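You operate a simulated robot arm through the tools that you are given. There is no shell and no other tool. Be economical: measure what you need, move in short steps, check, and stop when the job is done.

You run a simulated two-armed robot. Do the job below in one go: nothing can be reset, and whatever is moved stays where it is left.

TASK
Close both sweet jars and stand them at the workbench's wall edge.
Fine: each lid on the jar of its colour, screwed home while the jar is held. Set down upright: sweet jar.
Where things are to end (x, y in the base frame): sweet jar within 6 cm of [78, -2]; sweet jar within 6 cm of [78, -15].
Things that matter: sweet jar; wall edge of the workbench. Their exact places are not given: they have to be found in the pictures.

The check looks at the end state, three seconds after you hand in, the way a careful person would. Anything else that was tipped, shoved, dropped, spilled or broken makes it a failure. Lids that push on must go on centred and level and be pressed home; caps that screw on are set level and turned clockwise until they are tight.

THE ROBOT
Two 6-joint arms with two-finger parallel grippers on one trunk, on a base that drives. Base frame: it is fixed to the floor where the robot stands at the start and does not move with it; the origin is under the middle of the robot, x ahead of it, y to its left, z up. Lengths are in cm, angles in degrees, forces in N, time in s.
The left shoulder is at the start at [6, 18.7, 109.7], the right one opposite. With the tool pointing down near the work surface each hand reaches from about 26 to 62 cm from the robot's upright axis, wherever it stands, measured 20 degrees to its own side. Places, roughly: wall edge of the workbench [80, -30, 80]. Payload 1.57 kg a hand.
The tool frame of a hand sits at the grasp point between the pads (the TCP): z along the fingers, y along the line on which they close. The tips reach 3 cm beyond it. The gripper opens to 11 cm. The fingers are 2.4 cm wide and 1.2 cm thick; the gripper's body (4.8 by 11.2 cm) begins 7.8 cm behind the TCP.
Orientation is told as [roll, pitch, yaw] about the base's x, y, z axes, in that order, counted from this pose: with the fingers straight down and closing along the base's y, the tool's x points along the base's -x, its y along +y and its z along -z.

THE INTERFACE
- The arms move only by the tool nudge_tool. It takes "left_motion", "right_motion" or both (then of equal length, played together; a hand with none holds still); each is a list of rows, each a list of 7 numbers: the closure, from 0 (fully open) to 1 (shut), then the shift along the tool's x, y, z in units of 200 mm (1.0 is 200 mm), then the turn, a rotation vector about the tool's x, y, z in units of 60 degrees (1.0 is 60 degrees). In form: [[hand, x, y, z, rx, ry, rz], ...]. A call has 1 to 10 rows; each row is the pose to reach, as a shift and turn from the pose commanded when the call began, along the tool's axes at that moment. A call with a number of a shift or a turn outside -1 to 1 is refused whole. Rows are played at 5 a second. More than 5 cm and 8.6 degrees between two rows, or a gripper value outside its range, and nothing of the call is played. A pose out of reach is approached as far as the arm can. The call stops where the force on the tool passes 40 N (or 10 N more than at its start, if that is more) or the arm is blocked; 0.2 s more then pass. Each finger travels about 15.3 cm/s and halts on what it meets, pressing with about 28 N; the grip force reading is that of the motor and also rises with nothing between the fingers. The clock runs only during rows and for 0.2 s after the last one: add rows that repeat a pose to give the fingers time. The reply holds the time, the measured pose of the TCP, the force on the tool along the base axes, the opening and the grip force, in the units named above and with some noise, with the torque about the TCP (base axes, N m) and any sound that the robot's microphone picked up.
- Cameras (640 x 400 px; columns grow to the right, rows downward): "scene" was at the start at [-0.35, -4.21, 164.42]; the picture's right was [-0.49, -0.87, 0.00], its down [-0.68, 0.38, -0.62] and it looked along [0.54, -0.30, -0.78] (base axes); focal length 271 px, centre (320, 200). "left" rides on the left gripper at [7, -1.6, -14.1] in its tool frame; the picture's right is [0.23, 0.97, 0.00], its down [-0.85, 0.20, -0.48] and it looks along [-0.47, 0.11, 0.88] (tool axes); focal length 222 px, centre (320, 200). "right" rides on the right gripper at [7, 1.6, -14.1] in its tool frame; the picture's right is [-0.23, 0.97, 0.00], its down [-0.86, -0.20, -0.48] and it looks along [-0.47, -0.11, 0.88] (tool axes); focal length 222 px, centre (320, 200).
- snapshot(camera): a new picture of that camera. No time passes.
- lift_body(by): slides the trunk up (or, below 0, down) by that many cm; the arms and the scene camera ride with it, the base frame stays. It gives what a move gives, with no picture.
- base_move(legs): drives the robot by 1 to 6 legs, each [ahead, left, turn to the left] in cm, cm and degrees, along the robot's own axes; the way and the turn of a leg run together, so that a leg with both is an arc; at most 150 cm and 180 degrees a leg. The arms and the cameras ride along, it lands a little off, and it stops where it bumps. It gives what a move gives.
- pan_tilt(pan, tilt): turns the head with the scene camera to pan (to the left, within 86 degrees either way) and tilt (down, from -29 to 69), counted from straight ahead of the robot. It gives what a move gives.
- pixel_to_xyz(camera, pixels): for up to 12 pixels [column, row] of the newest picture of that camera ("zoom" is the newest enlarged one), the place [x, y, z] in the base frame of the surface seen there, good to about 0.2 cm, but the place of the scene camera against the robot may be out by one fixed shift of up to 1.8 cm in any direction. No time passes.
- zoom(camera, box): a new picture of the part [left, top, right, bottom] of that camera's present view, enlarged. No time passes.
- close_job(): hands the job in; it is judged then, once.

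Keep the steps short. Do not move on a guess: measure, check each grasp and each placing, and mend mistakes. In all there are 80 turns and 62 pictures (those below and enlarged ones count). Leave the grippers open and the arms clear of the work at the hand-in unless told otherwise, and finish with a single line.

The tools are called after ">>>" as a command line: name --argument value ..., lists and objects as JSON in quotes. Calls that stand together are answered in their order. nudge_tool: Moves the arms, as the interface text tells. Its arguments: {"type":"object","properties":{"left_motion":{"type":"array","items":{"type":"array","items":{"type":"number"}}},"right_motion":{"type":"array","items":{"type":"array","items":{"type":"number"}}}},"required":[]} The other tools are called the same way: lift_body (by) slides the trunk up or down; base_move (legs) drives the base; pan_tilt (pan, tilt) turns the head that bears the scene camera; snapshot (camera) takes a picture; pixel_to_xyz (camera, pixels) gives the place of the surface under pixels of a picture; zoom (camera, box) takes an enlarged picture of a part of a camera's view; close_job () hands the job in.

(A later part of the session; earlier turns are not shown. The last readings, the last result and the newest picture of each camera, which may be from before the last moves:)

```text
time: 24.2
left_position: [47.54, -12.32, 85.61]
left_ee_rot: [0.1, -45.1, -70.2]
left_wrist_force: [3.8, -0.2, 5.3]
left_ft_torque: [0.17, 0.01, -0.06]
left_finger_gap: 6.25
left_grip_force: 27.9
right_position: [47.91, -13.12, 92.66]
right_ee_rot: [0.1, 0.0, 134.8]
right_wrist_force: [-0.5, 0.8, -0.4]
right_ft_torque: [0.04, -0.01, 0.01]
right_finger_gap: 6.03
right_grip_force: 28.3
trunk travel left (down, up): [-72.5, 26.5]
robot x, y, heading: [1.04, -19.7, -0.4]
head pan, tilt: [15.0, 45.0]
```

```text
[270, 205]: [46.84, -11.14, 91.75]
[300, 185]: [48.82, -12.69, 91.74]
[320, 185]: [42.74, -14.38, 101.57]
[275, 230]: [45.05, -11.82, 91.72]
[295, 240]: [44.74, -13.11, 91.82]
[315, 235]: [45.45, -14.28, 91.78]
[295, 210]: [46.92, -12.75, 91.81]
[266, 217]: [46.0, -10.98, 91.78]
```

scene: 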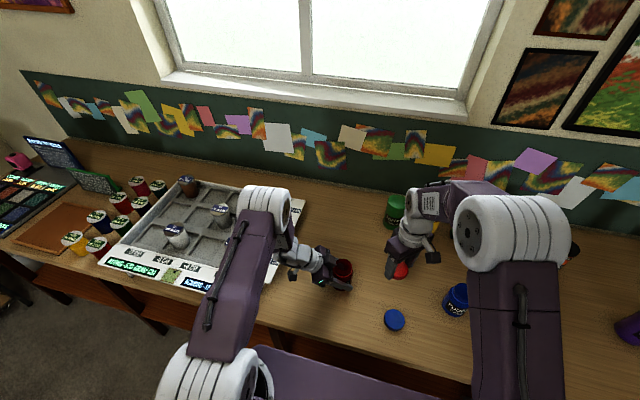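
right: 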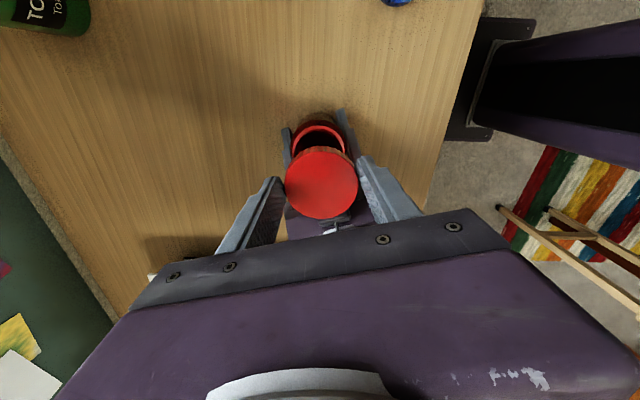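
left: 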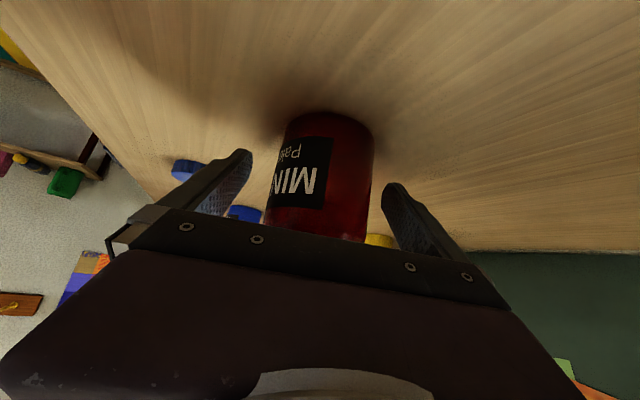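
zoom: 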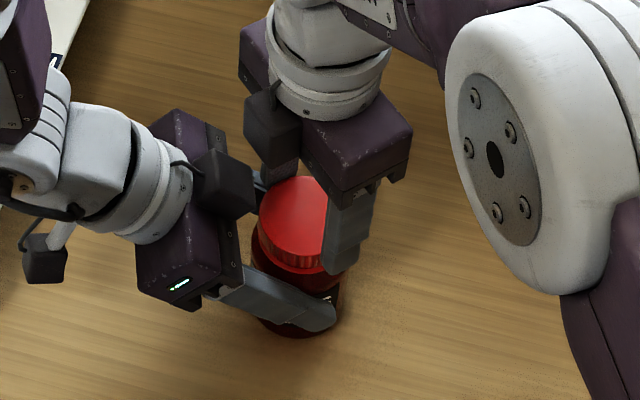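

Lid level (top points all about 91.75). Second clockwise stroke.

>>> nudge_tool --right_motion '[[1, 0, 0, 0.004, 0, 0, 0.0], [1, 0, 0, 0.005, 0, 0, 0.125], [1, 0, 0, 0.006, 0, 0, 0.25], [1, 0, 0, 0.008, 0, 0, 0.375], [1, 0, 0, 0.01, 0, 0, 0.5], [1, 0, 0, 0.011, 0, 0, 0.625], [1, 0, 0, 0.012, 0, 0, 0.75], [1, 0, 0, 0.013, 0, 0, 0.875], [1, 0, 0, 0.014, 0, 0, 1.0]]'

```text
time: 26.2
left_position: [47.56, -12.22, 85.73]
left_ee_rot: [0.4, -45.0, -70.2]
left_wrist_force: [26.0, 1.9, -12.7]
left_ft_torque: [0.1, 0.74, 0.09]
left_finger_gap: 6.31
left_grip_force: 27.8
right_position: [47.82, -13.14, 92.37]
right_ee_rot: [0.1, 0.1, 74.6]
right_wrist_force: [-24.4, -1.8, 28.3]
right_ft_torque: [0.2, 0.73, 0.09]
right_finger_gap: 5.98
right_grip_force: 28.1
trunk travel left (down, up): [-72.5, 26.5]
robot x, y, heading: [0.46, -19.52, -0.3]
head pan, tilt: [15.0, 45.0]
```

Torque is still low. Open, turn back with a 0.2 cm recentre (side force was -24 N in x), re-close.

>>> nudge_tool --right_motion '[[0.27, 0, 0, 0, 0, 0, 0], [0.27, 0.0026, 0.0097, 0, 0, 0, -0.142], [0.27, 0.0026, 0.0097, 0, 0, 0, -0.285], [0.27, 0.0026, 0.0097, 0, 0, 0, -0.428], [0.27, 0.0026, 0.0097, 0, 0, 0, -0.571], [0.27, 0.0026, 0.0097, 0, 0, 0, -0.714], [0.27, 0.0026, 0.0097, 0, 0, 0, -0.857], [0.27, 0.0026, 0.0097, 0, 0, 0, -1.0], [1, 0.0026, 0.0097, 0, 0, 0, -1.0], [1, 0.0026, 0.0097, 0, 0, 0, -1.0]]'

>>> nudge_tool --right_motion '[[1, 0, 0, 0.002, 0, 0, 0.0], [1, 0, 0, 0.003, 0, 0, 0.125], [1, 0, 0, 0.004, 0, 0, 0.25], [1, 0, 0, 0.006, 0, 0, 0.375], [1, 0, 0, 0.008, 0, 0, 0.5], [1, 0, 0, 0.009, 0, 0, 0.625], [1, 0, 0, 0.01, 0, 0, 0.75], [1, 0, 0, 0.011, 0, 0, 0.875], [1, 0, 0, 0.012, 0, 0, 1.0]]'

>>> zoom --camera "scene" --box '[290, 220, 402, 304]'

>>> pixel_to_xyz --camera "zoom" --pixels '[[270, 215], [300, 190], [275, 235], [295, 220], [285, 245], [285, 200]]'

```text
time: 28.4
left_position: [47.52, -12.24, 85.58]
left_ee_rot: [0.2, -45.1, -70.1]
left_wrist_force: [-2.2, -1.0, -0.5]
left_ft_torque: [-0.05, 0.02, -0.02]
left_finger_gap: 6.27
left_grip_force: 27.8
right_position: [47.85, -13.04, 92.38]
right_ee_rot: [0.0, 0.0, 134.8]
right_wrist_force: [1.9, 1.6, 1.1]
right_ft_torque: [0.16, -0.14, 0.02]
right_finger_gap: 6.21
right_grip_force: 28.2
trunk travel left (down, up): [-72.5, 26.5]
robot x, y, heading: [0.07, -19.84, -0.2]
head pan, tilt: [15.0, 45.0]
```

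```text
time: 30.4
left_position: [47.46, -12.27, 85.53]
left_ee_rot: [0.1, -44.9, -70.1]
left_wrist_force: [-9.1, 8.0, -9.1]
left_ft_torque: [-0.14, -0.56, -0.08]
left_finger_gap: 6.28
left_grip_force: 28.0
right_position: [47.75, -13.23, 92.24]
right_ee_rot: [-0.2, 0.1, 74.6]
right_wrist_force: [9.2, -8.3, 12.1]
right_ft_torque: [-0.28, 0.07, 0.02]
right_finger_gap: 6.2
right_grip_force: 28.3
trunk travel left (down, up): [-72.5, 26.5]
robot x, y, heading: [0.59, -19.61, -0.0]
head pan, tilt: [15.0, 45.0]
```

```text
4.76 times, centred on (346, 262) of scene
```

zoom: 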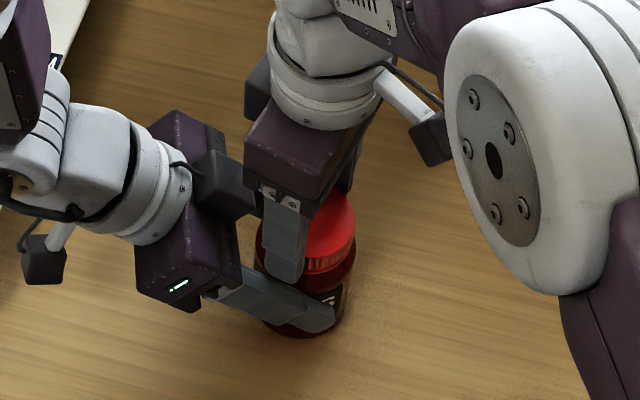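

```text
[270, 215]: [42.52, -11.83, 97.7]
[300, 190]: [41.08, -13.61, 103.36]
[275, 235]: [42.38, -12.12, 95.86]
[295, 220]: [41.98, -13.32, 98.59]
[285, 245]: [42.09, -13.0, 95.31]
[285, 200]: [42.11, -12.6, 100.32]
```

>>> pixel_to_xyz --camera "zoom" --pixels '[[330, 205], [345, 215], [335, 230], [320, 245], [340, 240], [320, 268]]'

>>> nudge_tool --right_motion '[[0.27, 0, 0, 0, 0, 0, 0], [0.27, 0, 0, 0, 0, 0, -0.142], [0.27, 0, 0, 0, 0, 0, -0.285], [0.27, 0, 0, 0, 0, 0, -0.428], [0.27, 0, 0, 0, 0, 0, -0.571], [0.27, 0, 0, 0, 0, 0, -0.714], [0.27, 0, 0, 0, 0, 0, -0.857], [0.27, 0, 0, 0, 0, 0, -1.0], [1, 0, 0, 0, 0, 0, -1.0], [1, 0, 0, 0, 0, 0, -1.0]]'

>>> nudge_tool --right_motion '[[1, 0, 0, 0.002, 0, 0, 0.0], [1, 0, 0, 0.003, 0, 0, 0.125], [1, 0, 0, 0.004, 0, 0, 0.25], [1, 0, 0, 0.005, 0, 0, 0.375], [1, 0, 0, 0.006, 0, 0, 0.5], [1, 0, 0, 0.008, 0, 0, 0.625], [1, 0, 0, 0.009, 0, 0, 0.75], [1, 0, 0, 0.01, 0, 0, 0.875], [1, 0, 0, 0.01, 0, 0, 1.0]]'

```text
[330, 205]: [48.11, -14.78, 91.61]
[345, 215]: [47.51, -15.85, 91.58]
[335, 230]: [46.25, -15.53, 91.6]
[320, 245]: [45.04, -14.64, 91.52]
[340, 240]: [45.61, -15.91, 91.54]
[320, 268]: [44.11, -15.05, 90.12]
```

```text
time: 32.6
left_position: [47.45, -12.06, 85.58]
left_ee_rot: [0.2, -45.1, -70.1]
left_wrist_force: [1.6, 12.8, -11.5]
left_ft_torque: [-0.42, 0.31, 0.01]
left_finger_gap: 6.28
left_grip_force: 27.6
right_position: [47.65, -13.05, 92.13]
right_ee_rot: [0.1, 0.0, 134.9]
right_wrist_force: [-3.1, -13.7, 14.2]
right_ft_torque: [-0.61, -0.16, -0.04]
right_finger_gap: 6.06
right_grip_force: 27.6
trunk travel left (down, up): [-72.5, 26.5]
robot x, y, heading: [0.52, -20.05, -0.3]
head pan, tilt: [15.0, 45.0]
```

```text
time: 34.6
left_position: [47.37, -12.17, 85.62]
left_ee_rot: [0.0, -45.0, -70.1]
left_wrist_force: [-10.2, 11.9, -9.1]
left_ft_torque: [0.16, -0.57, -0.02]
left_finger_gap: 6.26
left_grip_force: 28.4
right_position: [47.86, -12.96, 92.0]
right_ee_rot: [-0.3, 0.0, 74.6]
right_wrist_force: [10.6, -9.8, 15.8]
right_ft_torque: [-0.83, -0.15, 0.05]
right_finger_gap: 6.04
right_grip_force: 27.7
trunk travel left (down, up): [-72.5, 26.5]
robot x, y, heading: [0.34, -19.45, -0.2]
head pan, tilt: [15.0, 45.0]
```

Lid top has dropped to about 91.55 in scene frame and is still turning easily. Two more strokes, with pressure.

>>> nudge_tool --right_motion '[[0.27, 0, 0, 0, 0, 0, 0], [0.27, 0, 0, 0, 0, 0, -0.142], [0.27, 0, 0, 0, 0, 0, -0.285], [0.27, 0, 0, 0, 0, 0, -0.428], [0.27, 0, 0, 0, 0, 0, -0.571], [0.27, 0, 0, 0, 0, 0, -0.714], [0.27, 0, 0, 0, 0, 0, -0.857], [0.27, 0, 0, 0, 0, 0, -1.0], [1, 0, 0, 0, 0, 0, -1.0], [1, 0, 0, 0, 0, 0, -1.0]]'

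>>> nudge_tool --right_motion '[[1, 0, 0, 0.0, 0, 0, 0.0], [1, 0, 0, 0.001, 0, 0, 0.125], [1, 0, 0, 0.002, 0, 0, 0.25], [1, 0, 0, 0.003, 0, 0, 0.375], [1, 0, 0, 0.004, 0, 0, 0.5], [1, 0, 0, 0.005, 0, 0, 0.625], [1, 0, 0, 0.006, 0, 0, 0.75], [1, 0, 0, 0.007, 0, 0, 0.875], [1, 0, 0, 0.008, 0, 0, 1.0]]'

>>> nudge_tool --right_motion '[[0.27, 0, 0, 0, 0, 0, 0], [0.27, 0, 0, 0, 0, 0, -0.142], [0.27, 0, 0, 0, 0, 0, -0.285], [0.27, 0, 0, 0, 0, 0, -0.428], [0.27, 0, 0, 0, 0, 0, -0.571], [0.27, 0, 0, 0, 0, 0, -0.714], [0.27, 0, 0, 0, 0, 0, -0.857], [0.27, 0, 0, 0, 0, 0, -1.0], [1, 0, 0, 0, 0, 0, -1.0], [1, 0, 0, 0, 0, 0, -1.0]]'

>>> zoom --camera "scene" --box '[290, 220, 402, 304]'

>>> pixel_to_xyz --camera "zoom" --pixels '[[270, 210], [300, 187], [275, 235], [295, 245], [315, 240], [295, 215], [280, 262], [310, 265], [280, 275]]'

```text
time: 36.8
left_position: [47.48, -12.11, 85.66]
left_ee_rot: [0.1, -44.9, -70.1]
left_wrist_force: [-3.9, 18.5, -13.9]
left_ft_torque: [-0.67, 0.29, 0.01]
left_finger_gap: 6.26
left_grip_force: 28.1
right_position: [47.68, -13.27, 92.02]
right_ee_rot: [0.0, -0.1, 135.0]
right_wrist_force: [1.1, -19.7, 17.1]
right_ft_torque: [-0.64, -0.32, -0.09]
right_finger_gap: 6.1
right_grip_force: 28.5
trunk travel left (down, up): [-72.5, 26.5]
robot x, y, heading: [0.46, -19.78, -0.5]
head pan, tilt: [15.0, 45.0]
```

```text
time: 38.9
left_position: [47.48, -12.06, 85.35]
left_ee_rot: [0.3, -44.5, -70.1]
left_wrist_force: [1.9, 1.9, 0.6]
left_ft_torque: [-0.16, -0.14, -0.25]
left_finger_gap: 6.54
left_grip_force: 28.2
right_position: [47.84, -13.3, 91.84]
right_ee_rot: [0.2, 0.4, 75.3]
right_wrist_force: [0.0, -0.8, 2.6]
right_ft_torque: [-0.01, 0.08, 0.31]
right_finger_gap: 6.16
right_grip_force: 27.6
trunk travel left (down, up): [-72.5, 26.5]
robot x, y, heading: [0.53, -19.91, -0.2]
head pan, tilt: [15.0, 45.0]
stopped in row 9 (right hand): the force on the tool passed its limit (the readings are from after the stop); the commanded pose is now the measured one
```

```text
time: 41.1
left_position: [47.29, -11.99, 85.44]
left_ee_rot: [-0.1, -44.5, -70.0]
left_wrist_force: [-13.5, -8.6, -0.6]
left_ft_torque: [0.3, -0.53, -0.2]
left_finger_gap: 6.27
left_grip_force: 28.1
right_position: [47.88, -13.13, 91.8]
right_ee_rot: [0.1, 0.0, 135.4]
right_wrist_force: [14.0, 8.6, -1.6]
right_ft_torque: [0.21, -0.34, -0.06]
right_finger_gap: 6.08
right_grip_force: 27.9
trunk travel left (down, up): [-72.5, 26.5]
robot x, y, heading: [0.35, -19.66, -0.3]
head pan, tilt: [15.0, 45.0]
```

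```text
4.76 times, centred on (346, 262) of scene
```

zoom: 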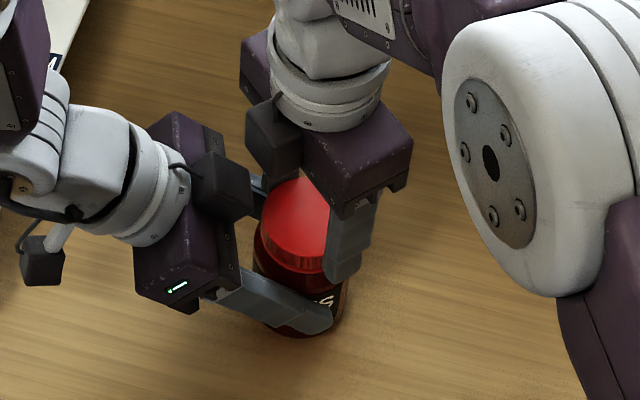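

```text
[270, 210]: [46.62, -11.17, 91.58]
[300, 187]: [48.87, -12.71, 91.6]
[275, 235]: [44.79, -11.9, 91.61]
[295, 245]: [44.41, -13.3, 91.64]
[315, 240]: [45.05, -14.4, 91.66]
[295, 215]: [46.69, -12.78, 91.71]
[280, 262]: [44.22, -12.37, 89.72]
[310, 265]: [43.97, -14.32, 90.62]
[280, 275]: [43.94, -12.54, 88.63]
```

The fourth stroke ended with a torque rise (0.31 N m) and the jar creeping in the left grip, so it is likely tight. A short 22° stroke will confirm.

>>> nudge_tool --right_motion '[[1, 0, 0, 0, 0, 0, 0.06], [1, 0, 0, 0, 0, 0, 0.12], [1, 0, 0, 0, 0, 0, 0.18], [1, 0, 0, 0, 0, 0, 0.24], [1, 0, 0, 0, 0, 0, 0.3], [1, 0, 0, 0, 0, 0, 0.36]]'

>>> zoom --camera "scene" --box '[290, 220, 402, 304]'

```text
time: 42.5
left_position: [47.47, -11.95, 85.43]
left_ee_rot: [0.2, -44.6, -70.1]
left_wrist_force: [-15.8, -4.7, -5.0]
left_ft_torque: [0.22, -0.58, -1.07]
left_finger_gap: 6.6
left_grip_force: 28.4
right_position: [47.95, -13.22, 91.7]
right_ee_rot: [0.2, 0.2, 113.7]
right_wrist_force: [16.3, 5.1, 1.7]
right_ft_torque: [0.19, -0.41, 0.83]
right_finger_gap: 6.22
right_grip_force: 28.1
trunk travel left (down, up): [-72.5, 26.5]
robot x, y, heading: [0.33, -19.78, -0.3]
head pan, tilt: [15.0, 45.0]
```

```text
4.76 times, centred on (346, 262) of scene
```

zoom: 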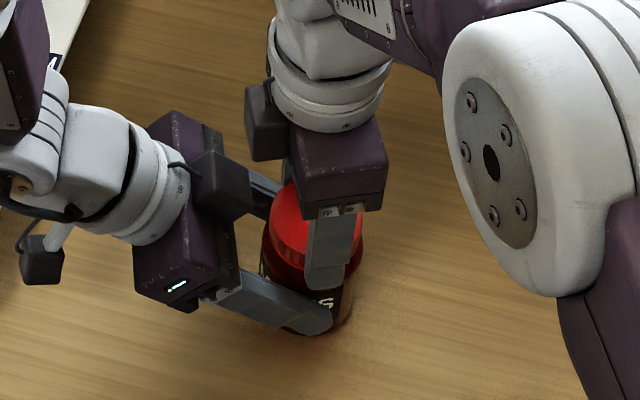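

Reaction torque of 0.8–1.1 N m: the red lid is tight. The right hand opens and rises straight up.

>>> nudge_tool --right_motion '[[0.2, 0, 0, 0, 0, 0, 0], [0.2, 0, 0, 0, 0, 0, 0], [0.2, 0, 0, -0.1, 0, 0, 0], [0.2, 0, 0, -0.25, 0, 0, 0], [0.2, 0, 0, -0.45, 0, 0, 0], [0.2, 0, 0, -0.65, 0, 0, 0], [0.2, 0, 0, -0.8, 0, 0, 0]]'

>>> pan_tilt --pan -5 --tilt 62

>>> snapshot --camera "scene"

```text
time: 44.1
left_position: [47.47, -12.02, 85.45]
left_ee_rot: [0.3, -44.7, -70.0]
left_wrist_force: [2.4, 0.5, 7.6]
left_ft_torque: [-0.36, -0.18, 0.17]
left_finger_gap: 6.25
left_grip_force: 28.3
right_position: [47.48, -13.31, 107.85]
right_ee_rot: [0.3, 0.3, 113.8]
right_wrist_force: [-0.2, -0.6, -0.4]
right_ft_torque: [0.01, -0.04, 0.01]
right_finger_gap: 8.79
right_grip_force: 0.1
trunk travel left (down, up): [-72.5, 26.5]
robot x, y, heading: [0.54, -19.6, -0.2]
head pan, tilt: [15.0, 45.0]
```

```text
time: 44.9
left_position: [47.53, -11.92, 85.52]
left_ee_rot: [0.3, -44.7, -70.0]
left_wrist_force: [3.0, 0.1, 10.3]
left_ft_torque: [-0.47, -0.27, 0.13]
left_finger_gap: 6.26
left_grip_force: 27.7
right_position: [47.44, -13.34, 107.85]
right_ee_rot: [0.3, 0.2, 113.8]
right_wrist_force: [0.4, 0.1, 0.4]
right_ft_torque: [0.03, 0.03, 0.0]
right_finger_gap: 8.81
right_grip_force: 0.0
trunk travel left (down, up): [-72.5, 26.5]
robot x, y, heading: [0.42, -19.69, -0.5]
head pan, tilt: [-5.0, 62.0]
```

```text
28 pictures are left
```

scene: 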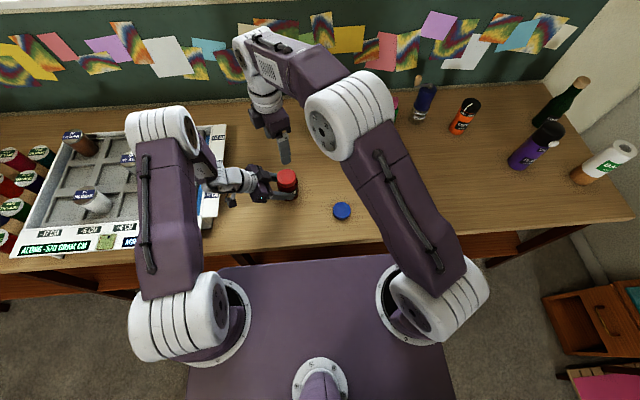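

I'll measure the trunk front, table front and whatever is below, plus the lid top of the red jar.

>>> pixel_to_xyz --camera "scene" --pixels '[[320, 268], [250, 268], [300, 254], [250, 256], [320, 244], [480, 250], [520, 245], [520, 300], [80, 275], [286, 175], [281, 180], [292, 175]]'

>>> snapshot --camera "left"

```text
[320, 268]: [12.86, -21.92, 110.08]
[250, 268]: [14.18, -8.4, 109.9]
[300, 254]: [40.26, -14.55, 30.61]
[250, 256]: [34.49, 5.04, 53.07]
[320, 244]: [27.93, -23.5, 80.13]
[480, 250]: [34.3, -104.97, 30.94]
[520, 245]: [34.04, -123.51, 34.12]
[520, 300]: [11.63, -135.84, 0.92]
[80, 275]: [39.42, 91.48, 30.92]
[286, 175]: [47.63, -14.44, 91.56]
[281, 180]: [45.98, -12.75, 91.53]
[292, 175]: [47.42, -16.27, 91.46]
```

```text
27 pictures are left
```

left: 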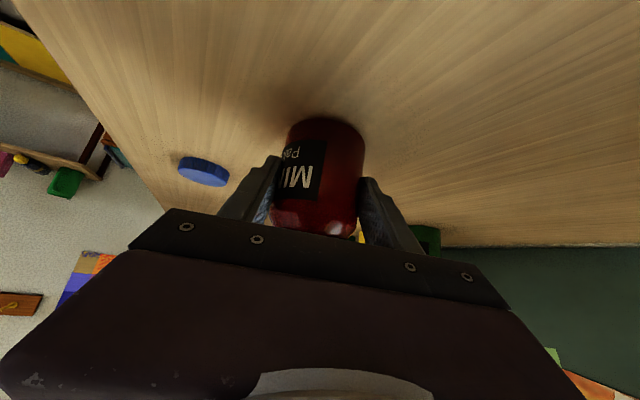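

A shelf front is near x=34 at z=31, and the base top is at z=24, so it can pass below. A leg sits near y=5. The left hand lifts the jar 5 cm while the right hand retreats and unwinds its yaw.

>>> nudge_tool --left_motion '[[1, -0.02, 0, -0.02, 0, 0, 0], [1, -0.05, 0, -0.05, 0, 0, 0], [1, -0.1, 0, -0.1, 0, 0, 0], [1, -0.15, 0, -0.15, 0, 0, 0], [1, -0.177, 0, -0.177, 0, 0, 0], [1, -0.177, 0, -0.177, 0, 0, 0], [1, -0.177, 0, -0.177, 0, 0, 0], [1, -0.177, 0, -0.177, 0, 0, 0]]' --right_motion '[[0.2, 0.088, 0.08, 0, 0, 0, 0.125], [0.2, 0.175, 0.16, 0, 0, 0, 0.25], [0.2, 0.263, 0.24, 0, 0, 0, 0.375], [0.2, 0.35, 0.32, 0, 0, 0, 0.5], [0.2, 0.438, 0.4, 0, 0, 0, 0.625], [0.2, 0.525, 0.48, 0, 0, 0, 0.75], [0.2, 0.613, 0.56, 0, 0, 0, 0.875], [0.2, 0.7, 0.638, 0, 0, 0, 1.0]]'

>>> base_move --legs '[[6, -1, 0]]'

>>> snapshot --camera "scene"

```text
time: 46.7
left_position: [47.55, -12.11, 90.5]
left_ee_rot: [0.2, -44.6, -69.9]
left_wrist_force: [-0.3, -0.8, -2.9]
left_ft_torque: [0.08, 0.02, 0.03]
left_finger_gap: 6.23
left_grip_force: 28.0
right_position: [41.78, -31.35, 107.9]
right_ee_rot: [0.0, 0.3, 53.6]
right_wrist_force: [0.0, -0.8, -0.4]
right_ft_torque: [0.01, -0.03, 0.01]
right_finger_gap: 8.81
right_grip_force: 0.0
trunk travel left (down, up): [-72.5, 26.5]
robot x, y, heading: [0.64, -19.79, -0.0]
head pan, tilt: [-5.0, 62.0]
```

```text
time: 47.7
left_position: [53.34, -13.01, 90.52]
left_ee_rot: [0.5, -44.7, -70.0]
left_wrist_force: [-0.6, 0.4, -2.8]
left_ft_torque: [0.03, 0.03, 0.0]
left_finger_gap: 6.24
left_grip_force: 27.9
right_position: [47.41, -32.22, 108.1]
right_ee_rot: [-0.3, 0.4, 53.8]
right_wrist_force: [-0.1, 0.2, -0.1]
right_ft_torque: [-0.01, -0.03, 0.02]
right_finger_gap: 8.8
right_grip_force: 0.1
trunk travel left (down, up): [-72.5, 26.5]
robot x, y, heading: [6.53, -20.78, -0.2]
head pan, tilt: [-5.0, 62.0]
```

```text
26 pictures are left
```

scene: 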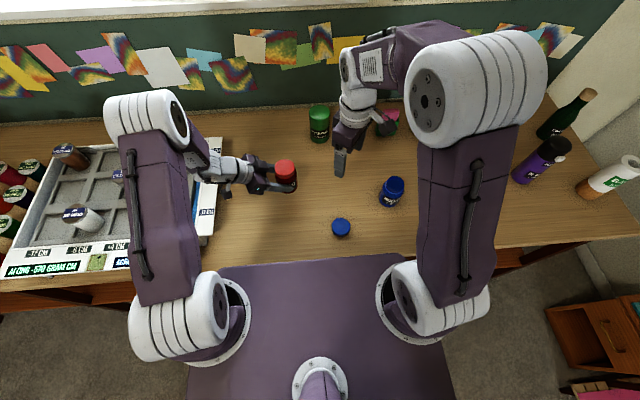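

The jar hangs steady (about 2.9 N) and there was no bump. I'll drive 4 cm further ahead, then move the left hand forward while yawing +35 so the wrist stays within reach.

>>> base_move --legs '[[4, -0.5, 0]]'

```text
time: 48.6
left_position: [57.16, -13.53, 90.63]
left_ee_rot: [0.5, -44.7, -70.1]
left_wrist_force: [-0.2, -0.5, -2.5]
left_ft_torque: [0.04, 0.0, 0.05]
left_finger_gap: 6.26
left_grip_force: 28.3
right_position: [51.27, -32.74, 108.13]
right_ee_rot: [-0.2, 0.2, 53.7]
right_wrist_force: [-1.5, 0.0, 0.6]
right_ft_torque: [-0.02, -0.07, 0.0]
right_finger_gap: 8.79
right_grip_force: 0.1
trunk travel left (down, up): [-72.5, 26.5]
robot x, y, heading: [10.74, -20.9, -0.1]
head pan, tilt: [-5.0, 62.0]
```

>>> nudge_tool --left_motion '[[1, 0.027, 0.165, -0.027, -0.079, 0, -0.079], [1, 0.053, 0.329, -0.053, -0.157, 0, -0.157], [1, 0.08, 0.494, -0.08, -0.236, 0, -0.236], [1, 0.107, 0.658, -0.107, -0.314, 0, -0.314], [1, 0.133, 0.823, -0.133, -0.393, 0, -0.393], [1, 0.16, 0.987, -0.16, -0.471, 0, -0.471], [1, 0.16, 0.987, -0.16, -0.471, 0, -0.471]]'

>>> snapshot --camera "scene"

>>> snapshot --camera "left"

```text
time: 50.2
left_position: [74.39, -2.41, 90.44]
left_ee_rot: [0.5, -44.7, -30.0]
left_wrist_force: [-0.2, 0.8, -1.9]
left_ft_torque: [0.04, 0.03, 0.01]
left_finger_gap: 6.24
left_grip_force: 27.7
right_position: [51.54, -32.7, 107.89]
right_ee_rot: [-0.1, 0.3, 53.8]
right_wrist_force: [0.2, -0.6, 0.2]
right_ft_torque: [-0.01, 0.03, 0.01]
right_finger_gap: 8.79
right_grip_force: 0.0
trunk travel left (down, up): [-72.5, 26.5]
robot x, y, heading: [10.57, -21.12, -0.1]
head pan, tilt: [-5.0, 62.0]
```

```text
25 pictures are left
```

scene: 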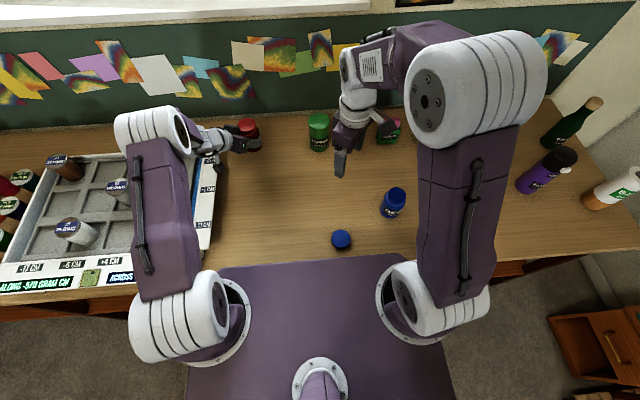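

```text
24 pictures are left
```

left: 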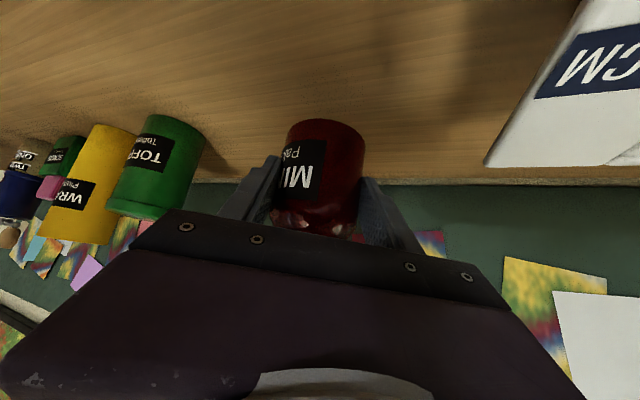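

>>> pixel_to_xyz --camera "left" --pixels '[[400, 178], [400, 190], [400, 170], [320, 125], [260, 155], [480, 150], [484, 166], [150, 180]]'

>>> zoom --camera "scene" --box '[190, 95, 334, 185]'

>>> pixel_to_xyz --camera "scene" --pixels '[[247, 121], [242, 128], [254, 128], [248, 134], [247, 127], [341, 235], [318, 118]]'

```text
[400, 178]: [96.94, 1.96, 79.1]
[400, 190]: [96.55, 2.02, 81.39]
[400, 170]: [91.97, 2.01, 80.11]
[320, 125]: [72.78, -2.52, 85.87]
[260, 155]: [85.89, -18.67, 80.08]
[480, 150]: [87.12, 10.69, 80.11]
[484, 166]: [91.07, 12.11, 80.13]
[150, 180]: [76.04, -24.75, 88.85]
```

```text
4.44 times, centred on (262, 140) of scene
```

zoom: 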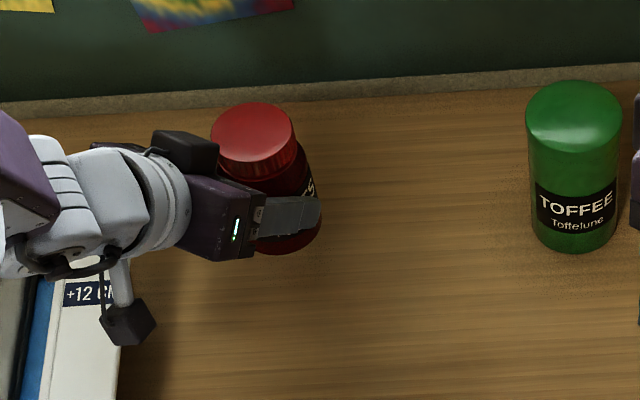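

```text
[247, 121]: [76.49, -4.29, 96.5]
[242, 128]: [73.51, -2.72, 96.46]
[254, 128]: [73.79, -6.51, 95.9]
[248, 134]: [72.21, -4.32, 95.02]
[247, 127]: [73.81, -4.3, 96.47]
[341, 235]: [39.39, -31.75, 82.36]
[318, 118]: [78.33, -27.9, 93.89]
```

The jar is upright; its lean matches the perspective. I'll shift 2.5 cm further ahead, then lower 4.6 cm.

>>> nudge_tool --left_motion '[[1, -0.032, 0.046, 0.032, 0, 0, 0], [1, -0.064, 0.093, 0.064, 0, 0, 0], [1, 0.0, 0.093, 0.128, 0, 0, 0], [1, 0.05, 0.093, 0.178, 0, 0, 0], [1, 0.085, 0.093, 0.213, 0, 0, 0], [1, 0.1, 0.093, 0.228, 0, 0, 0], [1, 0.1, 0.093, 0.228, 0, 0, 0]]'

```text
time: 51.8
left_position: [77.02, -1.67, 85.8]
left_ee_rot: [0.5, -44.8, -30.1]
left_wrist_force: [0.8, 0.1, -2.1]
left_ft_torque: [0.02, 0.02, 0.0]
left_finger_gap: 6.26
left_grip_force: 28.0
right_position: [51.7, -32.82, 107.97]
right_ee_rot: [0.1, 0.4, 53.9]
right_wrist_force: [0.2, 0.6, -0.3]
right_ft_torque: [-0.02, 0.01, -0.02]
right_finger_gap: 8.8
right_grip_force: 0.1
trunk travel left (down, up): [-72.5, 26.5]
robot x, y, heading: [10.16, -21.39, -0.2]
head pan, tilt: [-5.0, 62.0]
```

Still hanging (-2.1 N). Creeping down.

>>> nudge_tool --left_motion '[[1, 0.004, 0, 0.004, 0, 0, 0], [1, 0.007, 0, 0.007, 0, 0, 0], [1, 0.01, 0, 0.01, 0, 0, 0], [1, 0.013, 0, 0.013, 0, 0, 0]]'

```text
time: 52.8
left_position: [76.86, -1.52, 85.44]
left_ee_rot: [0.5, -44.8, -30.2]
left_wrist_force: [-0.3, -0.9, -1.0]
left_ft_torque: [-0.03, 0.02, 0.06]
left_finger_gap: 6.27
left_grip_force: 28.3
right_position: [51.76, -32.77, 107.89]
right_ee_rot: [0.0, 0.3, 53.7]
right_wrist_force: [-0.7, -0.7, -0.2]
right_ft_torque: [0.03, 0.02, -0.04]
right_finger_gap: 8.81
right_grip_force: 0.1
trunk travel left (down, up): [-72.5, 26.5]
robot x, y, heading: [10.26, -21.47, -0.3]
head pan, tilt: [-5.0, 62.0]
```

>>> nudge_tool --left_motion '[[1, 0.004, 0, 0.004, 0, 0, 0], [1, 0.007, 0, 0.007, 0, 0, 0], [1, 0.007, 0, 0.007, 0, 0, 0]]'

>>> snapshot --camera "left"

```text
time: 53.6
left_position: [76.84, -1.7, 85.49]
left_ee_rot: [0.6, -45.0, -30.2]
left_wrist_force: [4.6, -0.3, 10.2]
left_ft_torque: [-0.48, -0.45, 0.16]
left_finger_gap: 6.25
left_grip_force: 27.8
right_position: [51.52, -32.76, 107.93]
right_ee_rot: [-0.2, 0.2, 53.9]
right_wrist_force: [-0.3, 0.6, 0.1]
right_ft_torque: [-0.03, 0.01, 0.01]
right_finger_gap: 8.8
right_grip_force: 0.1
trunk travel left (down, up): [-72.5, 26.5]
robot x, y, heading: [9.7, -21.31, 0.0]
head pan, tilt: [-5.0, 62.0]
```

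```text
22 pictures are left
```

left: 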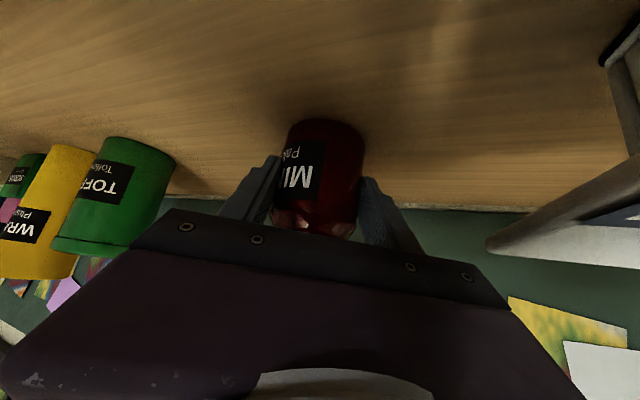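

The jar touches the table (10 N). The tray on the right looks different from here, so I'll check it in the scene before releasing.

>>> pan_tilt --pan 25 --tilt 50

>>> snapshot --camera "scene"

>>> pixel_to_xyz --camera "left" --pixels '[[560, 215], [500, 240], [625, 170], [620, 40], [600, 245], [625, 110], [490, 245]]'

```text
time: 54.5
left_position: [76.86, -1.61, 85.37]
left_ee_rot: [0.5, -44.8, -30.3]
left_wrist_force: [6.1, 2.1, 15.3]
left_ft_torque: [-0.49, -0.41, 0.2]
left_finger_gap: 6.25
left_grip_force: 28.0
right_position: [51.52, -32.77, 108.0]
right_ee_rot: [-0.2, 0.3, 53.8]
right_wrist_force: [-0.1, 0.0, -0.2]
right_ft_torque: [-0.03, 0.02, 0.02]
right_finger_gap: 8.81
right_grip_force: 0.1
trunk travel left (down, up): [-72.5, 26.5]
robot x, y, heading: [10.72, -21.26, -0.2]
head pan, tilt: [25.0, 50.0]
```

```text
21 pictures are left
```

scene: 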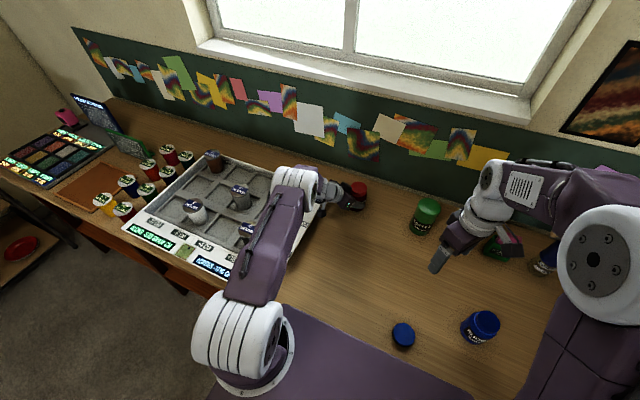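

```text
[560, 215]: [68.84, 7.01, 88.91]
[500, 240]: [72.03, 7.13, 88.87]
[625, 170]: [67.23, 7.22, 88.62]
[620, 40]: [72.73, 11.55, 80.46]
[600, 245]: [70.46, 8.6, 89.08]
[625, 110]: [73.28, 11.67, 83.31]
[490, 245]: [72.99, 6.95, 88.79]
```

The tray stands on feet with its edge at y≈7, top 89, and the left camera is only about 1 cm from it, so nothing has moved. I'll release and back out up and away with y held constant to avoid the tray.

>>> nudge_tool --left_motion '[[0.4, -0.004, 0, -0.004, 0, 0, 0], [0, -0.004, 0, -0.004, 0, 0, 0], [0, -0.004, 0, -0.004, 0, 0, 0], [0, -0.004, 0, -0.004, 0, 0, 0]]'

>>> snapshot --camera "left"

```text
time: 55.5
left_position: [76.69, -1.73, 85.42]
left_ee_rot: [0.5, -44.8, -30.1]
left_wrist_force: [0.6, -0.2, -0.3]
left_ft_torque: [-0.02, 0.01, 0.0]
left_finger_gap: 11.0
left_grip_force: 0.1
right_position: [51.64, -32.83, 107.85]
right_ee_rot: [0.0, 0.3, 53.7]
right_wrist_force: [-0.6, -0.3, -0.2]
right_ft_torque: [-0.02, -0.01, 0.02]
right_finger_gap: 8.79
right_grip_force: 0.0
trunk travel left (down, up): [-72.5, 26.5]
robot x, y, heading: [10.15, -21.23, -0.2]
head pan, tilt: [25.0, 50.0]
```

```text
20 pictures are left
```

left: 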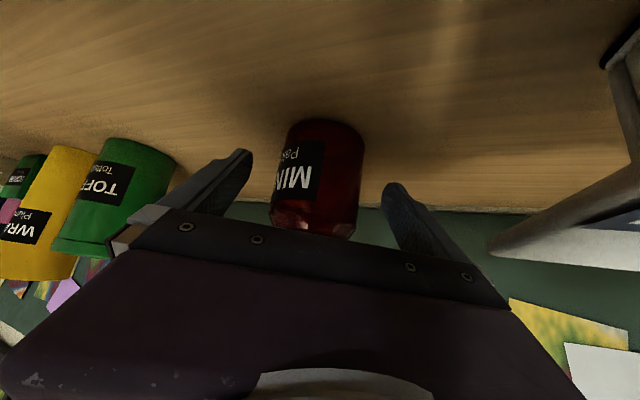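

>>> nudge_tool --left_motion '[[0, -0.015, -0.02, -0.102, 0, 0, 0], [0, -0.031, -0.04, -0.205, 0, 0, 0], [0, -0.046, -0.06, -0.307, 0, 0, 0], [0, -0.085, -0.09, -0.427, 0, 0, 0], [0, -0.124, -0.12, -0.547, 0, 0, 0], [0, -0.163, -0.15, -0.668, 0, 0, 0], [0, -0.202, -0.18, -0.788, 0, 0, 0], [0, -0.202, -0.18, -0.788, 0, 0, 0]]'

>>> zoom --camera "scene" --box '[130, 120, 450, 320]'

```text
time: 57.3
left_position: [67.97, -0.66, 99.4]
left_ee_rot: [0.4, -44.8, -30.1]
left_wrist_force: [-0.7, 0.2, -0.4]
left_ft_torque: [0.02, 0.02, 0.0]
left_finger_gap: 10.99
left_grip_force: 0.0
right_position: [51.64, -32.8, 107.95]
right_ee_rot: [-0.1, 0.4, 53.8]
right_wrist_force: [0.5, 1.0, 0.1]
right_ft_torque: [0.02, 0.03, 0.01]
right_finger_gap: 8.79
right_grip_force: 0.0
trunk travel left (down, up): [-72.5, 26.5]
robot x, y, heading: [10.52, -21.41, -0.4]
head pan, tilt: [25.0, 50.0]
```

```text
2.00 times, centred on (290, 220) of scene
```

zoom: 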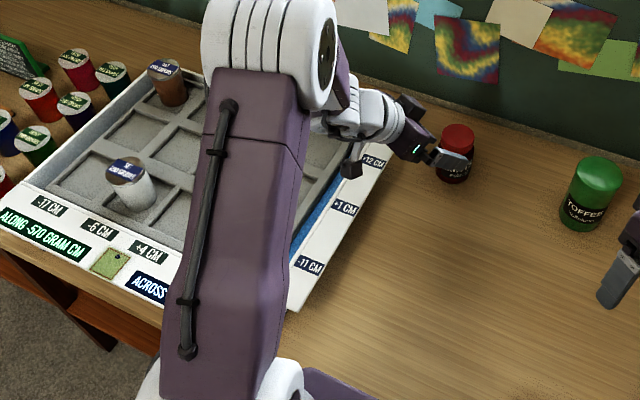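

Red jar stands upright and closed at about (77.5,-2), and the tray is untouched. For the blue one I'll use the mirrored stance: back 10 cm, then right about 20.7 cm.

>>> base_move --legs '[[-9.8, 0, 0], [0, -20.7, 0]]'

```text
time: 59.7
left_position: [58.19, -21.93, 99.46]
left_ee_rot: [0.3, -44.8, -30.3]
left_wrist_force: [0.0, 0.0, 0.1]
left_ft_torque: [-0.04, 0.02, 0.02]
left_finger_gap: 11.01
left_grip_force: 0.2
right_position: [41.64, -54.0, 108.06]
right_ee_rot: [-0.1, 0.5, 53.6]
right_wrist_force: [-0.8, -0.7, -0.6]
right_ft_torque: [0.01, 0.03, 0.01]
right_finger_gap: 8.78
right_grip_force: 0.0
trunk travel left (down, up): [-72.5, 26.5]
robot x, y, heading: [0.82, -42.46, -0.6]
head pan, tilt: [25.0, 50.0]
```

Both hands next: the left untilts and heads over the blue lid; the right tilts 45° to a standoff right of the blue jar (yaw 70).

>>> nudge_tool --left_motion '[[0, 0.04, -0.128, -0.087, 0, 0.125, 0], [0, 0.079, -0.257, -0.173, 0, 0.25, 0], [0, 0.118, -0.385, -0.26, 0, 0.375, 0], [0, 0.158, -0.513, -0.347, 0, 0.5, 0], [0, 0.198, -0.642, -0.433, 0, 0.625, 0], [0, 0.237, -0.77, -0.52, 0, 0.75, 0], [0, 0.237, -0.77, -0.52, 0, 0.75, 0]]' --right_motion '[[0, 0.008, -0.043, 0.109, -0.018, -0.124, -0.043], [0, 0.016, -0.085, 0.218, -0.036, -0.248, -0.086], [0, 0.024, -0.128, 0.327, -0.053, -0.372, -0.129], [0, 0.032, -0.171, 0.435, -0.071, -0.497, -0.172], [0, 0.04, -0.213, 0.544, -0.089, -0.621, -0.215], [0, 0.048, -0.256, 0.653, -0.107, -0.745, -0.2575], [0, 0.048, -0.256, 0.653, -0.107, -0.745, -0.2575]]'

>>> snapshot --camera "left"

>>> snapshot --camera "right"

```text
time: 61.3
left_position: [41.22, -29.98, 103.28]
left_ee_rot: [0.3, 0.3, -30.1]
left_wrist_force: [-0.5, -0.2, 0.5]
left_ft_torque: [-0.03, 0.05, 0.0]
left_finger_gap: 10.99
left_grip_force: 0.1
right_position: [45.2, -57.86, 94.95]
right_ee_rot: [0.0, -44.8, 69.9]
right_wrist_force: [-0.2, -0.8, 0.7]
right_ft_torque: [-0.03, 0.01, -0.01]
right_finger_gap: 10.99
right_grip_force: 0.1
trunk travel left (down, up): [-72.5, 26.5]
robot x, y, heading: [0.43, -41.92, -0.6]
head pan, tilt: [25.0, 50.0]
```

```text
18 pictures are left
```

left: 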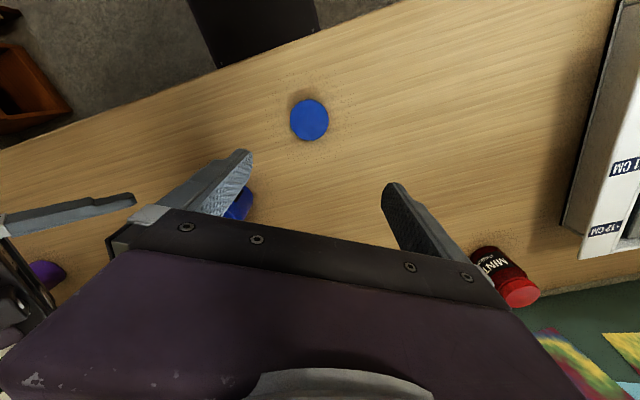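

```text
17 pictures are left
```

right: 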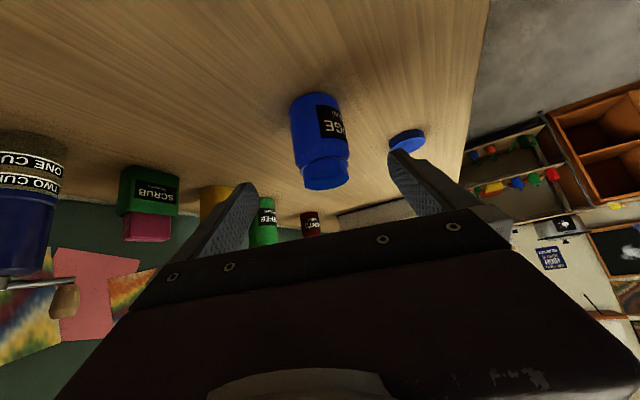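

The blue jar is centred between the right fingers. I'll measure the blue lid.

>>> pixel_to_xyz --camera "left" --pixels '[[293, 120], [326, 120], [309, 103], [309, 136], [297, 108], [321, 132]]'

>>> nudge_tool --right_motion '[[0, 0.031, 0.002, 0.1, 0, 0, 0], [0, 0.031, 0.002, 0.23, 0, 0, 0], [0, 0.031, 0.002, 0.36, 0, 0, 0], [0, 0.031, 0.002, 0.49, 0, 0, 0], [0, 0.031, 0.002, 0.58, 0, 0, 0], [0, 0.031, 0.002, 0.637, 0, 0, 0], [0, 0.031, 0.002, 0.637, 0, 0, 0]]'

```text
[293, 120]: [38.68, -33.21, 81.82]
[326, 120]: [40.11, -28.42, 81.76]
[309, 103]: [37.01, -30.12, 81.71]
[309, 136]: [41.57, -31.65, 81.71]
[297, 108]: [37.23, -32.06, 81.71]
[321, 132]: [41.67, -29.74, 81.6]
```

```text
time: 62.9
left_position: [41.29, -29.91, 103.21]
left_ee_rot: [0.3, 0.2, -30.0]
left_wrist_force: [0.1, 1.0, 0.2]
left_ft_torque: [0.0, -0.01, -0.03]
left_finger_gap: 11.01
left_grip_force: 0.1
right_position: [48.33, -49.85, 85.54]
right_ee_rot: [0.1, -44.7, 69.9]
right_wrist_force: [-1.1, -0.5, 0.6]
right_ft_torque: [0.0, 0.02, 0.02]
right_finger_gap: 10.99
right_grip_force: 0.0
trunk travel left (down, up): [-72.5, 26.5]
robot x, y, heading: [0.67, -42.52, 0.1]
head pan, tilt: [25.0, 50.0]
```

Lid centre is (39.4,-30.85). The right hand closes on the jar; the left descends over the lid while yawing to -90.

>>> nudge_tool --left_motion '[[0, 0.058, -0.086, 0.15, 0, 0, 0.125], [0, 0.058, -0.086, 0.32, 0, 0, 0.25], [0, 0.058, -0.086, 0.49, 0, 0, 0.375], [0, 0.058, -0.086, 0.65, 0, 0, 0.5], [0, 0.058, -0.086, 0.78, 0, 0, 0.625], [0, 0.058, -0.086, 0.88, 0, 0, 0.75], [0, 0.058, -0.086, 0.95, 0, 0, 0.875], [0, 0.058, -0.086, 0.992, 0, 0, 1.0], [0, 0.058, -0.086, 0.992, 0, 0, 1.0]]' --right_motion '[[0.5, 0, 0, 0, 0, 0, 0], [1, 0, 0, 0, 0, 0, 0], [1, 0, 0, 0, 0, 0, 0], [1, 0, 0, 0, 0, 0, 0], [1, 0, 0, 0, 0, 0, 0], [1, 0, 0, 0, 0, 0, 0], [1, 0, 0, 0, 0, 0, 0], [1, 0, 0, 0, 0, 0, 0], [1, 0, 0, 0, 0, 0, 0]]'

```text
time: 64.9
left_position: [39.43, -30.7, 83.52]
left_ee_rot: [0.0, 0.4, -90.2]
left_wrist_force: [0.4, -0.2, -0.1]
left_ft_torque: [0.0, 0.0, 0.01]
left_finger_gap: 10.99
left_grip_force: 0.1
right_position: [48.3, -49.89, 85.51]
right_ee_rot: [0.1, -44.7, 69.9]
right_wrist_force: [-0.6, 0.8, 0.9]
right_ft_torque: [0.03, -0.17, 0.0]
right_finger_gap: 6.29
right_grip_force: 28.0
trunk travel left (down, up): [-72.5, 26.5]
robot x, y, heading: [0.67, -42.16, -0.4]
head pan, tilt: [25.0, 50.0]
```

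The jar is held (6.29). The left hand closes on the lid, lifts 16 cm, then moves over the jar while turning to yaw -135.

>>> nudge_tool --left_motion '[[0.5, 0, 0, 0, 0, 0, 0], [1, 0, 0, 0, 0, 0, 0], [1, 0, 0, 0, 0, 0, 0], [1, 0, 0, -0.1, 0, 0, 0], [1, 0, 0, -0.25, 0, 0, 0], [1, 0, 0, -0.45, 0, 0, 0], [1, 0, 0, -0.65, 0, 0, 0], [1, 0, 0, -0.8, 0, 0, 0]]'

>>> nudge_tool --left_motion '[[1, -0.128, 0.064, 0, 0, 0, 0.107], [1, -0.256, 0.129, 0, 0, 0, 0.214], [1, -0.384, 0.193, 0, 0, 0, 0.321], [1, -0.511, 0.257, 0, 0, 0, 0.429], [1, -0.639, 0.321, 0, 0, 0, 0.536], [1, -0.767, 0.386, 0, 0, 0, 0.643], [1, -0.895, 0.45, 0, 0, 0, 0.75], [1, -0.895, 0.45, 0.15, 0, 0, 0.75], [1, -0.895, 0.45, 0.2, 0, 0, 0.75], [1, -0.895, 0.45, 0.2, 0, 0, 0.75]]'

>>> zoom --camera "left" --box '[240, 80, 384, 230]'

```text
time: 66.7
left_position: [39.3, -30.76, 99.64]
left_ee_rot: [0.0, 0.5, -89.9]
left_wrist_force: [-0.1, -0.3, 0.6]
left_ft_torque: [-0.03, 0.01, -0.01]
left_finger_gap: 6.24
left_grip_force: 28.5
right_position: [48.22, -49.86, 85.51]
right_ee_rot: [0.1, -44.7, 69.9]
right_wrist_force: [-0.2, -0.7, 2.6]
right_ft_torque: [-0.02, -0.1, -0.05]
right_finger_gap: 6.26
right_grip_force: 27.5
trunk travel left (down, up): [-72.5, 26.5]
robot x, y, heading: [0.58, -42.52, 0.0]
head pan, tilt: [25.0, 50.0]
```

```text
time: 68.9
left_position: [48.35, -48.75, 95.39]
left_ee_rot: [-0.3, 0.3, -135.1]
left_wrist_force: [-0.3, -0.8, 0.0]
left_ft_torque: [-0.01, 0.04, -0.04]
left_finger_gap: 6.24
left_grip_force: 28.0
right_position: [48.31, -49.99, 85.45]
right_ee_rot: [0.1, -44.8, 69.8]
right_wrist_force: [-0.3, -2.0, 1.8]
right_ft_torque: [-0.05, -0.09, -0.01]
right_finger_gap: 6.27
right_grip_force: 28.0
trunk travel left (down, up): [-72.5, 26.5]
robot x, y, heading: [0.92, -42.36, -0.3]
head pan, tilt: [25.0, 50.0]
```

```text
2.67 times, centred on (312, 155) of left
```

zoom: 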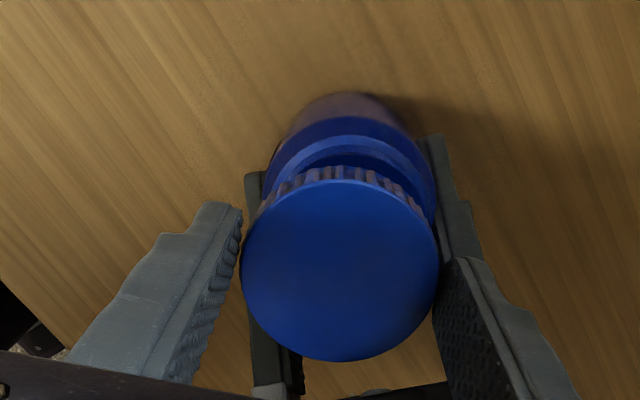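

>>> pixel_to_xyz --camera "zoom" --pixels '[[340, 186], [340, 354], [250, 268], [430, 268], [276, 208], [404, 330], [350, 150], [310, 160], [390, 158], [290, 172], [410, 172], [424, 195]]'

```text
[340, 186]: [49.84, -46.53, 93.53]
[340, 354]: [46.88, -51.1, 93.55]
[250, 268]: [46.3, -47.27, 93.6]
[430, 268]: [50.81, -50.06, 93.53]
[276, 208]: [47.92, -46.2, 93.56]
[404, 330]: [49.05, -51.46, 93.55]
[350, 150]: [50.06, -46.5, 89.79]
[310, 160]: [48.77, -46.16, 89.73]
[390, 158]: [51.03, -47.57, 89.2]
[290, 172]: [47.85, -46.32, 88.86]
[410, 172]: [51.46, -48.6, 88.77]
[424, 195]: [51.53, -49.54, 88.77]
```

Lid centre is (48.46,-48.77) and rim centre (48.8,-48.9). I'll correct and lower to touch.

>>> nudge_tool --left_motion '[[1, 0.0074, 0.0166, 0.0, 0, 0, 0], [1, 0.0074, 0.0166, 0.03, 0, 0, 0], [1, 0.0074, 0.0166, 0.06, 0, 0, 0], [1, 0.0074, 0.0166, 0.08, 0, 0, 0], [1, 0.0074, 0.0166, 0.09, 0, 0, 0], [1, 0.0074, 0.0166, 0.098, 0, 0, 0], [1, 0.0074, 0.0166, 0.105, 0, 0, 0], [1, 0.0074, 0.0166, 0.112, 0, 0, 0]]'

>>> pan_tilt --pan -10 --tilt 55

>>> snapshot --camera "scene"

```text
time: 70.7
left_position: [48.67, -48.82, 93.13]
left_ee_rot: [-0.3, 0.3, -134.9]
left_wrist_force: [0.0, 0.0, -1.0]
left_ft_torque: [0.01, 0.0, -0.04]
left_finger_gap: 6.22
left_grip_force: 28.6
right_position: [48.14, -49.96, 85.57]
right_ee_rot: [0.1, -44.7, 69.8]
right_wrist_force: [0.0, -1.2, 2.4]
right_ft_torque: [-0.06, -0.19, -0.04]
right_finger_gap: 6.27
right_grip_force: 28.5
trunk travel left (down, up): [-72.5, 26.5]
robot x, y, heading: [0.78, -42.52, -0.2]
head pan, tilt: [25.0, 50.0]
```

```text
time: 71.7
left_position: [48.74, -48.88, 93.16]
left_ee_rot: [-0.3, 0.3, -135.1]
left_wrist_force: [-0.7, -0.1, -0.2]
left_ft_torque: [-0.02, 0.0, 0.0]
left_finger_gap: 6.24
left_grip_force: 28.1
right_position: [48.25, -50.02, 85.52]
right_ee_rot: [0.1, -44.8, 70.0]
right_wrist_force: [2.0, -1.4, 3.5]
right_ft_torque: [-0.04, -0.21, -0.05]
right_finger_gap: 6.25
right_grip_force: 27.3
trunk travel left (down, up): [-72.5, 26.5]
robot x, y, heading: [0.24, -42.22, -0.5]
head pan, tilt: [-10.0, 55.0]
```

```text
15 pictures are left
```

scene: 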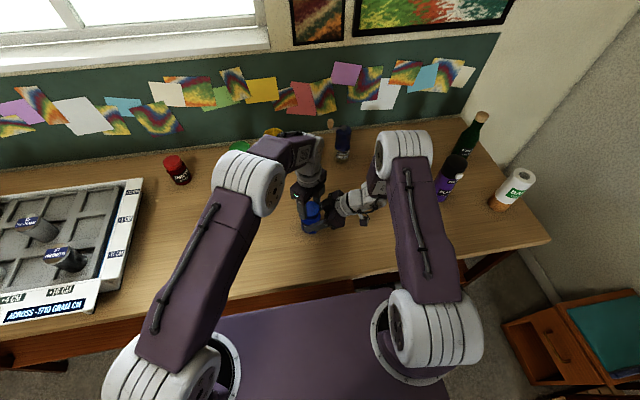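

Screwing clockwise means yaw must decrease, so the start should be at yaw -75. I'll lift slightly, turn back 60° (which also helps seat the thread), lower to contact, then do the first clockwise stroke.

>>> nudge_tool --left_motion '[[1, 0, 0, -0.015, 0, 0, -0.142], [1, 0, 0, -0.015, 0, 0, -0.285], [1, 0, 0, -0.015, 0, 0, -0.428], [1, 0, 0, -0.015, 0, 0, -0.571], [1, 0, 0, -0.015, 0, 0, -0.714], [1, 0, 0, -0.015, 0, 0, -0.857], [1, 0, 0, -0.008, 0, 0, -1.0], [1, 0, 0, 0.0, 0, 0, -1.0], [1, 0, 0, 0.004, 0, 0, -1.0], [1, 0, 0, 0.004, 0, 0, -1.0]]'

>>> zoom --camera "left" --box '[240, 80, 384, 230]'

>>> pixel_to_xyz --camera "zoom" --pixels '[[340, 186], [340, 354], [250, 268], [430, 268], [276, 208], [404, 330]]'

```text
time: 73.9
left_position: [48.55, -48.87, 93.11]
left_ee_rot: [0.1, 0.5, -75.1]
left_wrist_force: [-1.7, 11.3, 6.0]
left_ft_torque: [0.52, 0.11, -0.08]
left_finger_gap: 6.23
left_grip_force: 28.1
right_position: [48.19, -49.88, 85.44]
right_ee_rot: [0.1, -44.6, 69.8]
right_wrist_force: [2.5, -11.0, -2.3]
right_ft_torque: [0.16, 0.01, -0.02]
right_finger_gap: 6.28
right_grip_force: 28.2
trunk travel left (down, up): [-72.5, 26.5]
robot x, y, heading: [0.46, -42.31, -0.0]
head pan, tilt: [-10.0, 55.0]
```

```text
2.67 times, centred on (312, 155) of left
```

zoom: 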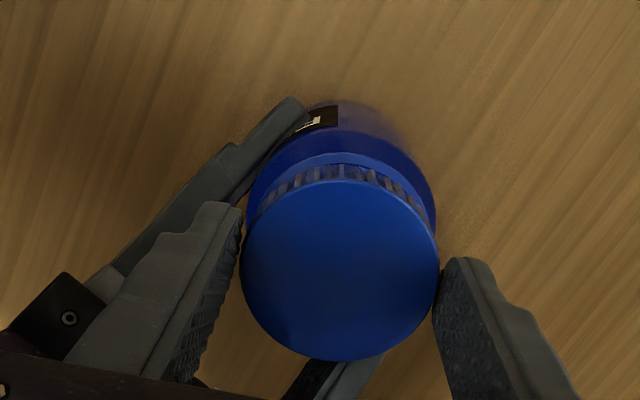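

```text
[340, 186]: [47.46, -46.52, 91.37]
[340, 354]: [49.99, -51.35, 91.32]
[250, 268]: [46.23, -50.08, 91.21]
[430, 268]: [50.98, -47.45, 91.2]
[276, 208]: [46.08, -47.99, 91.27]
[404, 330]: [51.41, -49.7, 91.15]
```

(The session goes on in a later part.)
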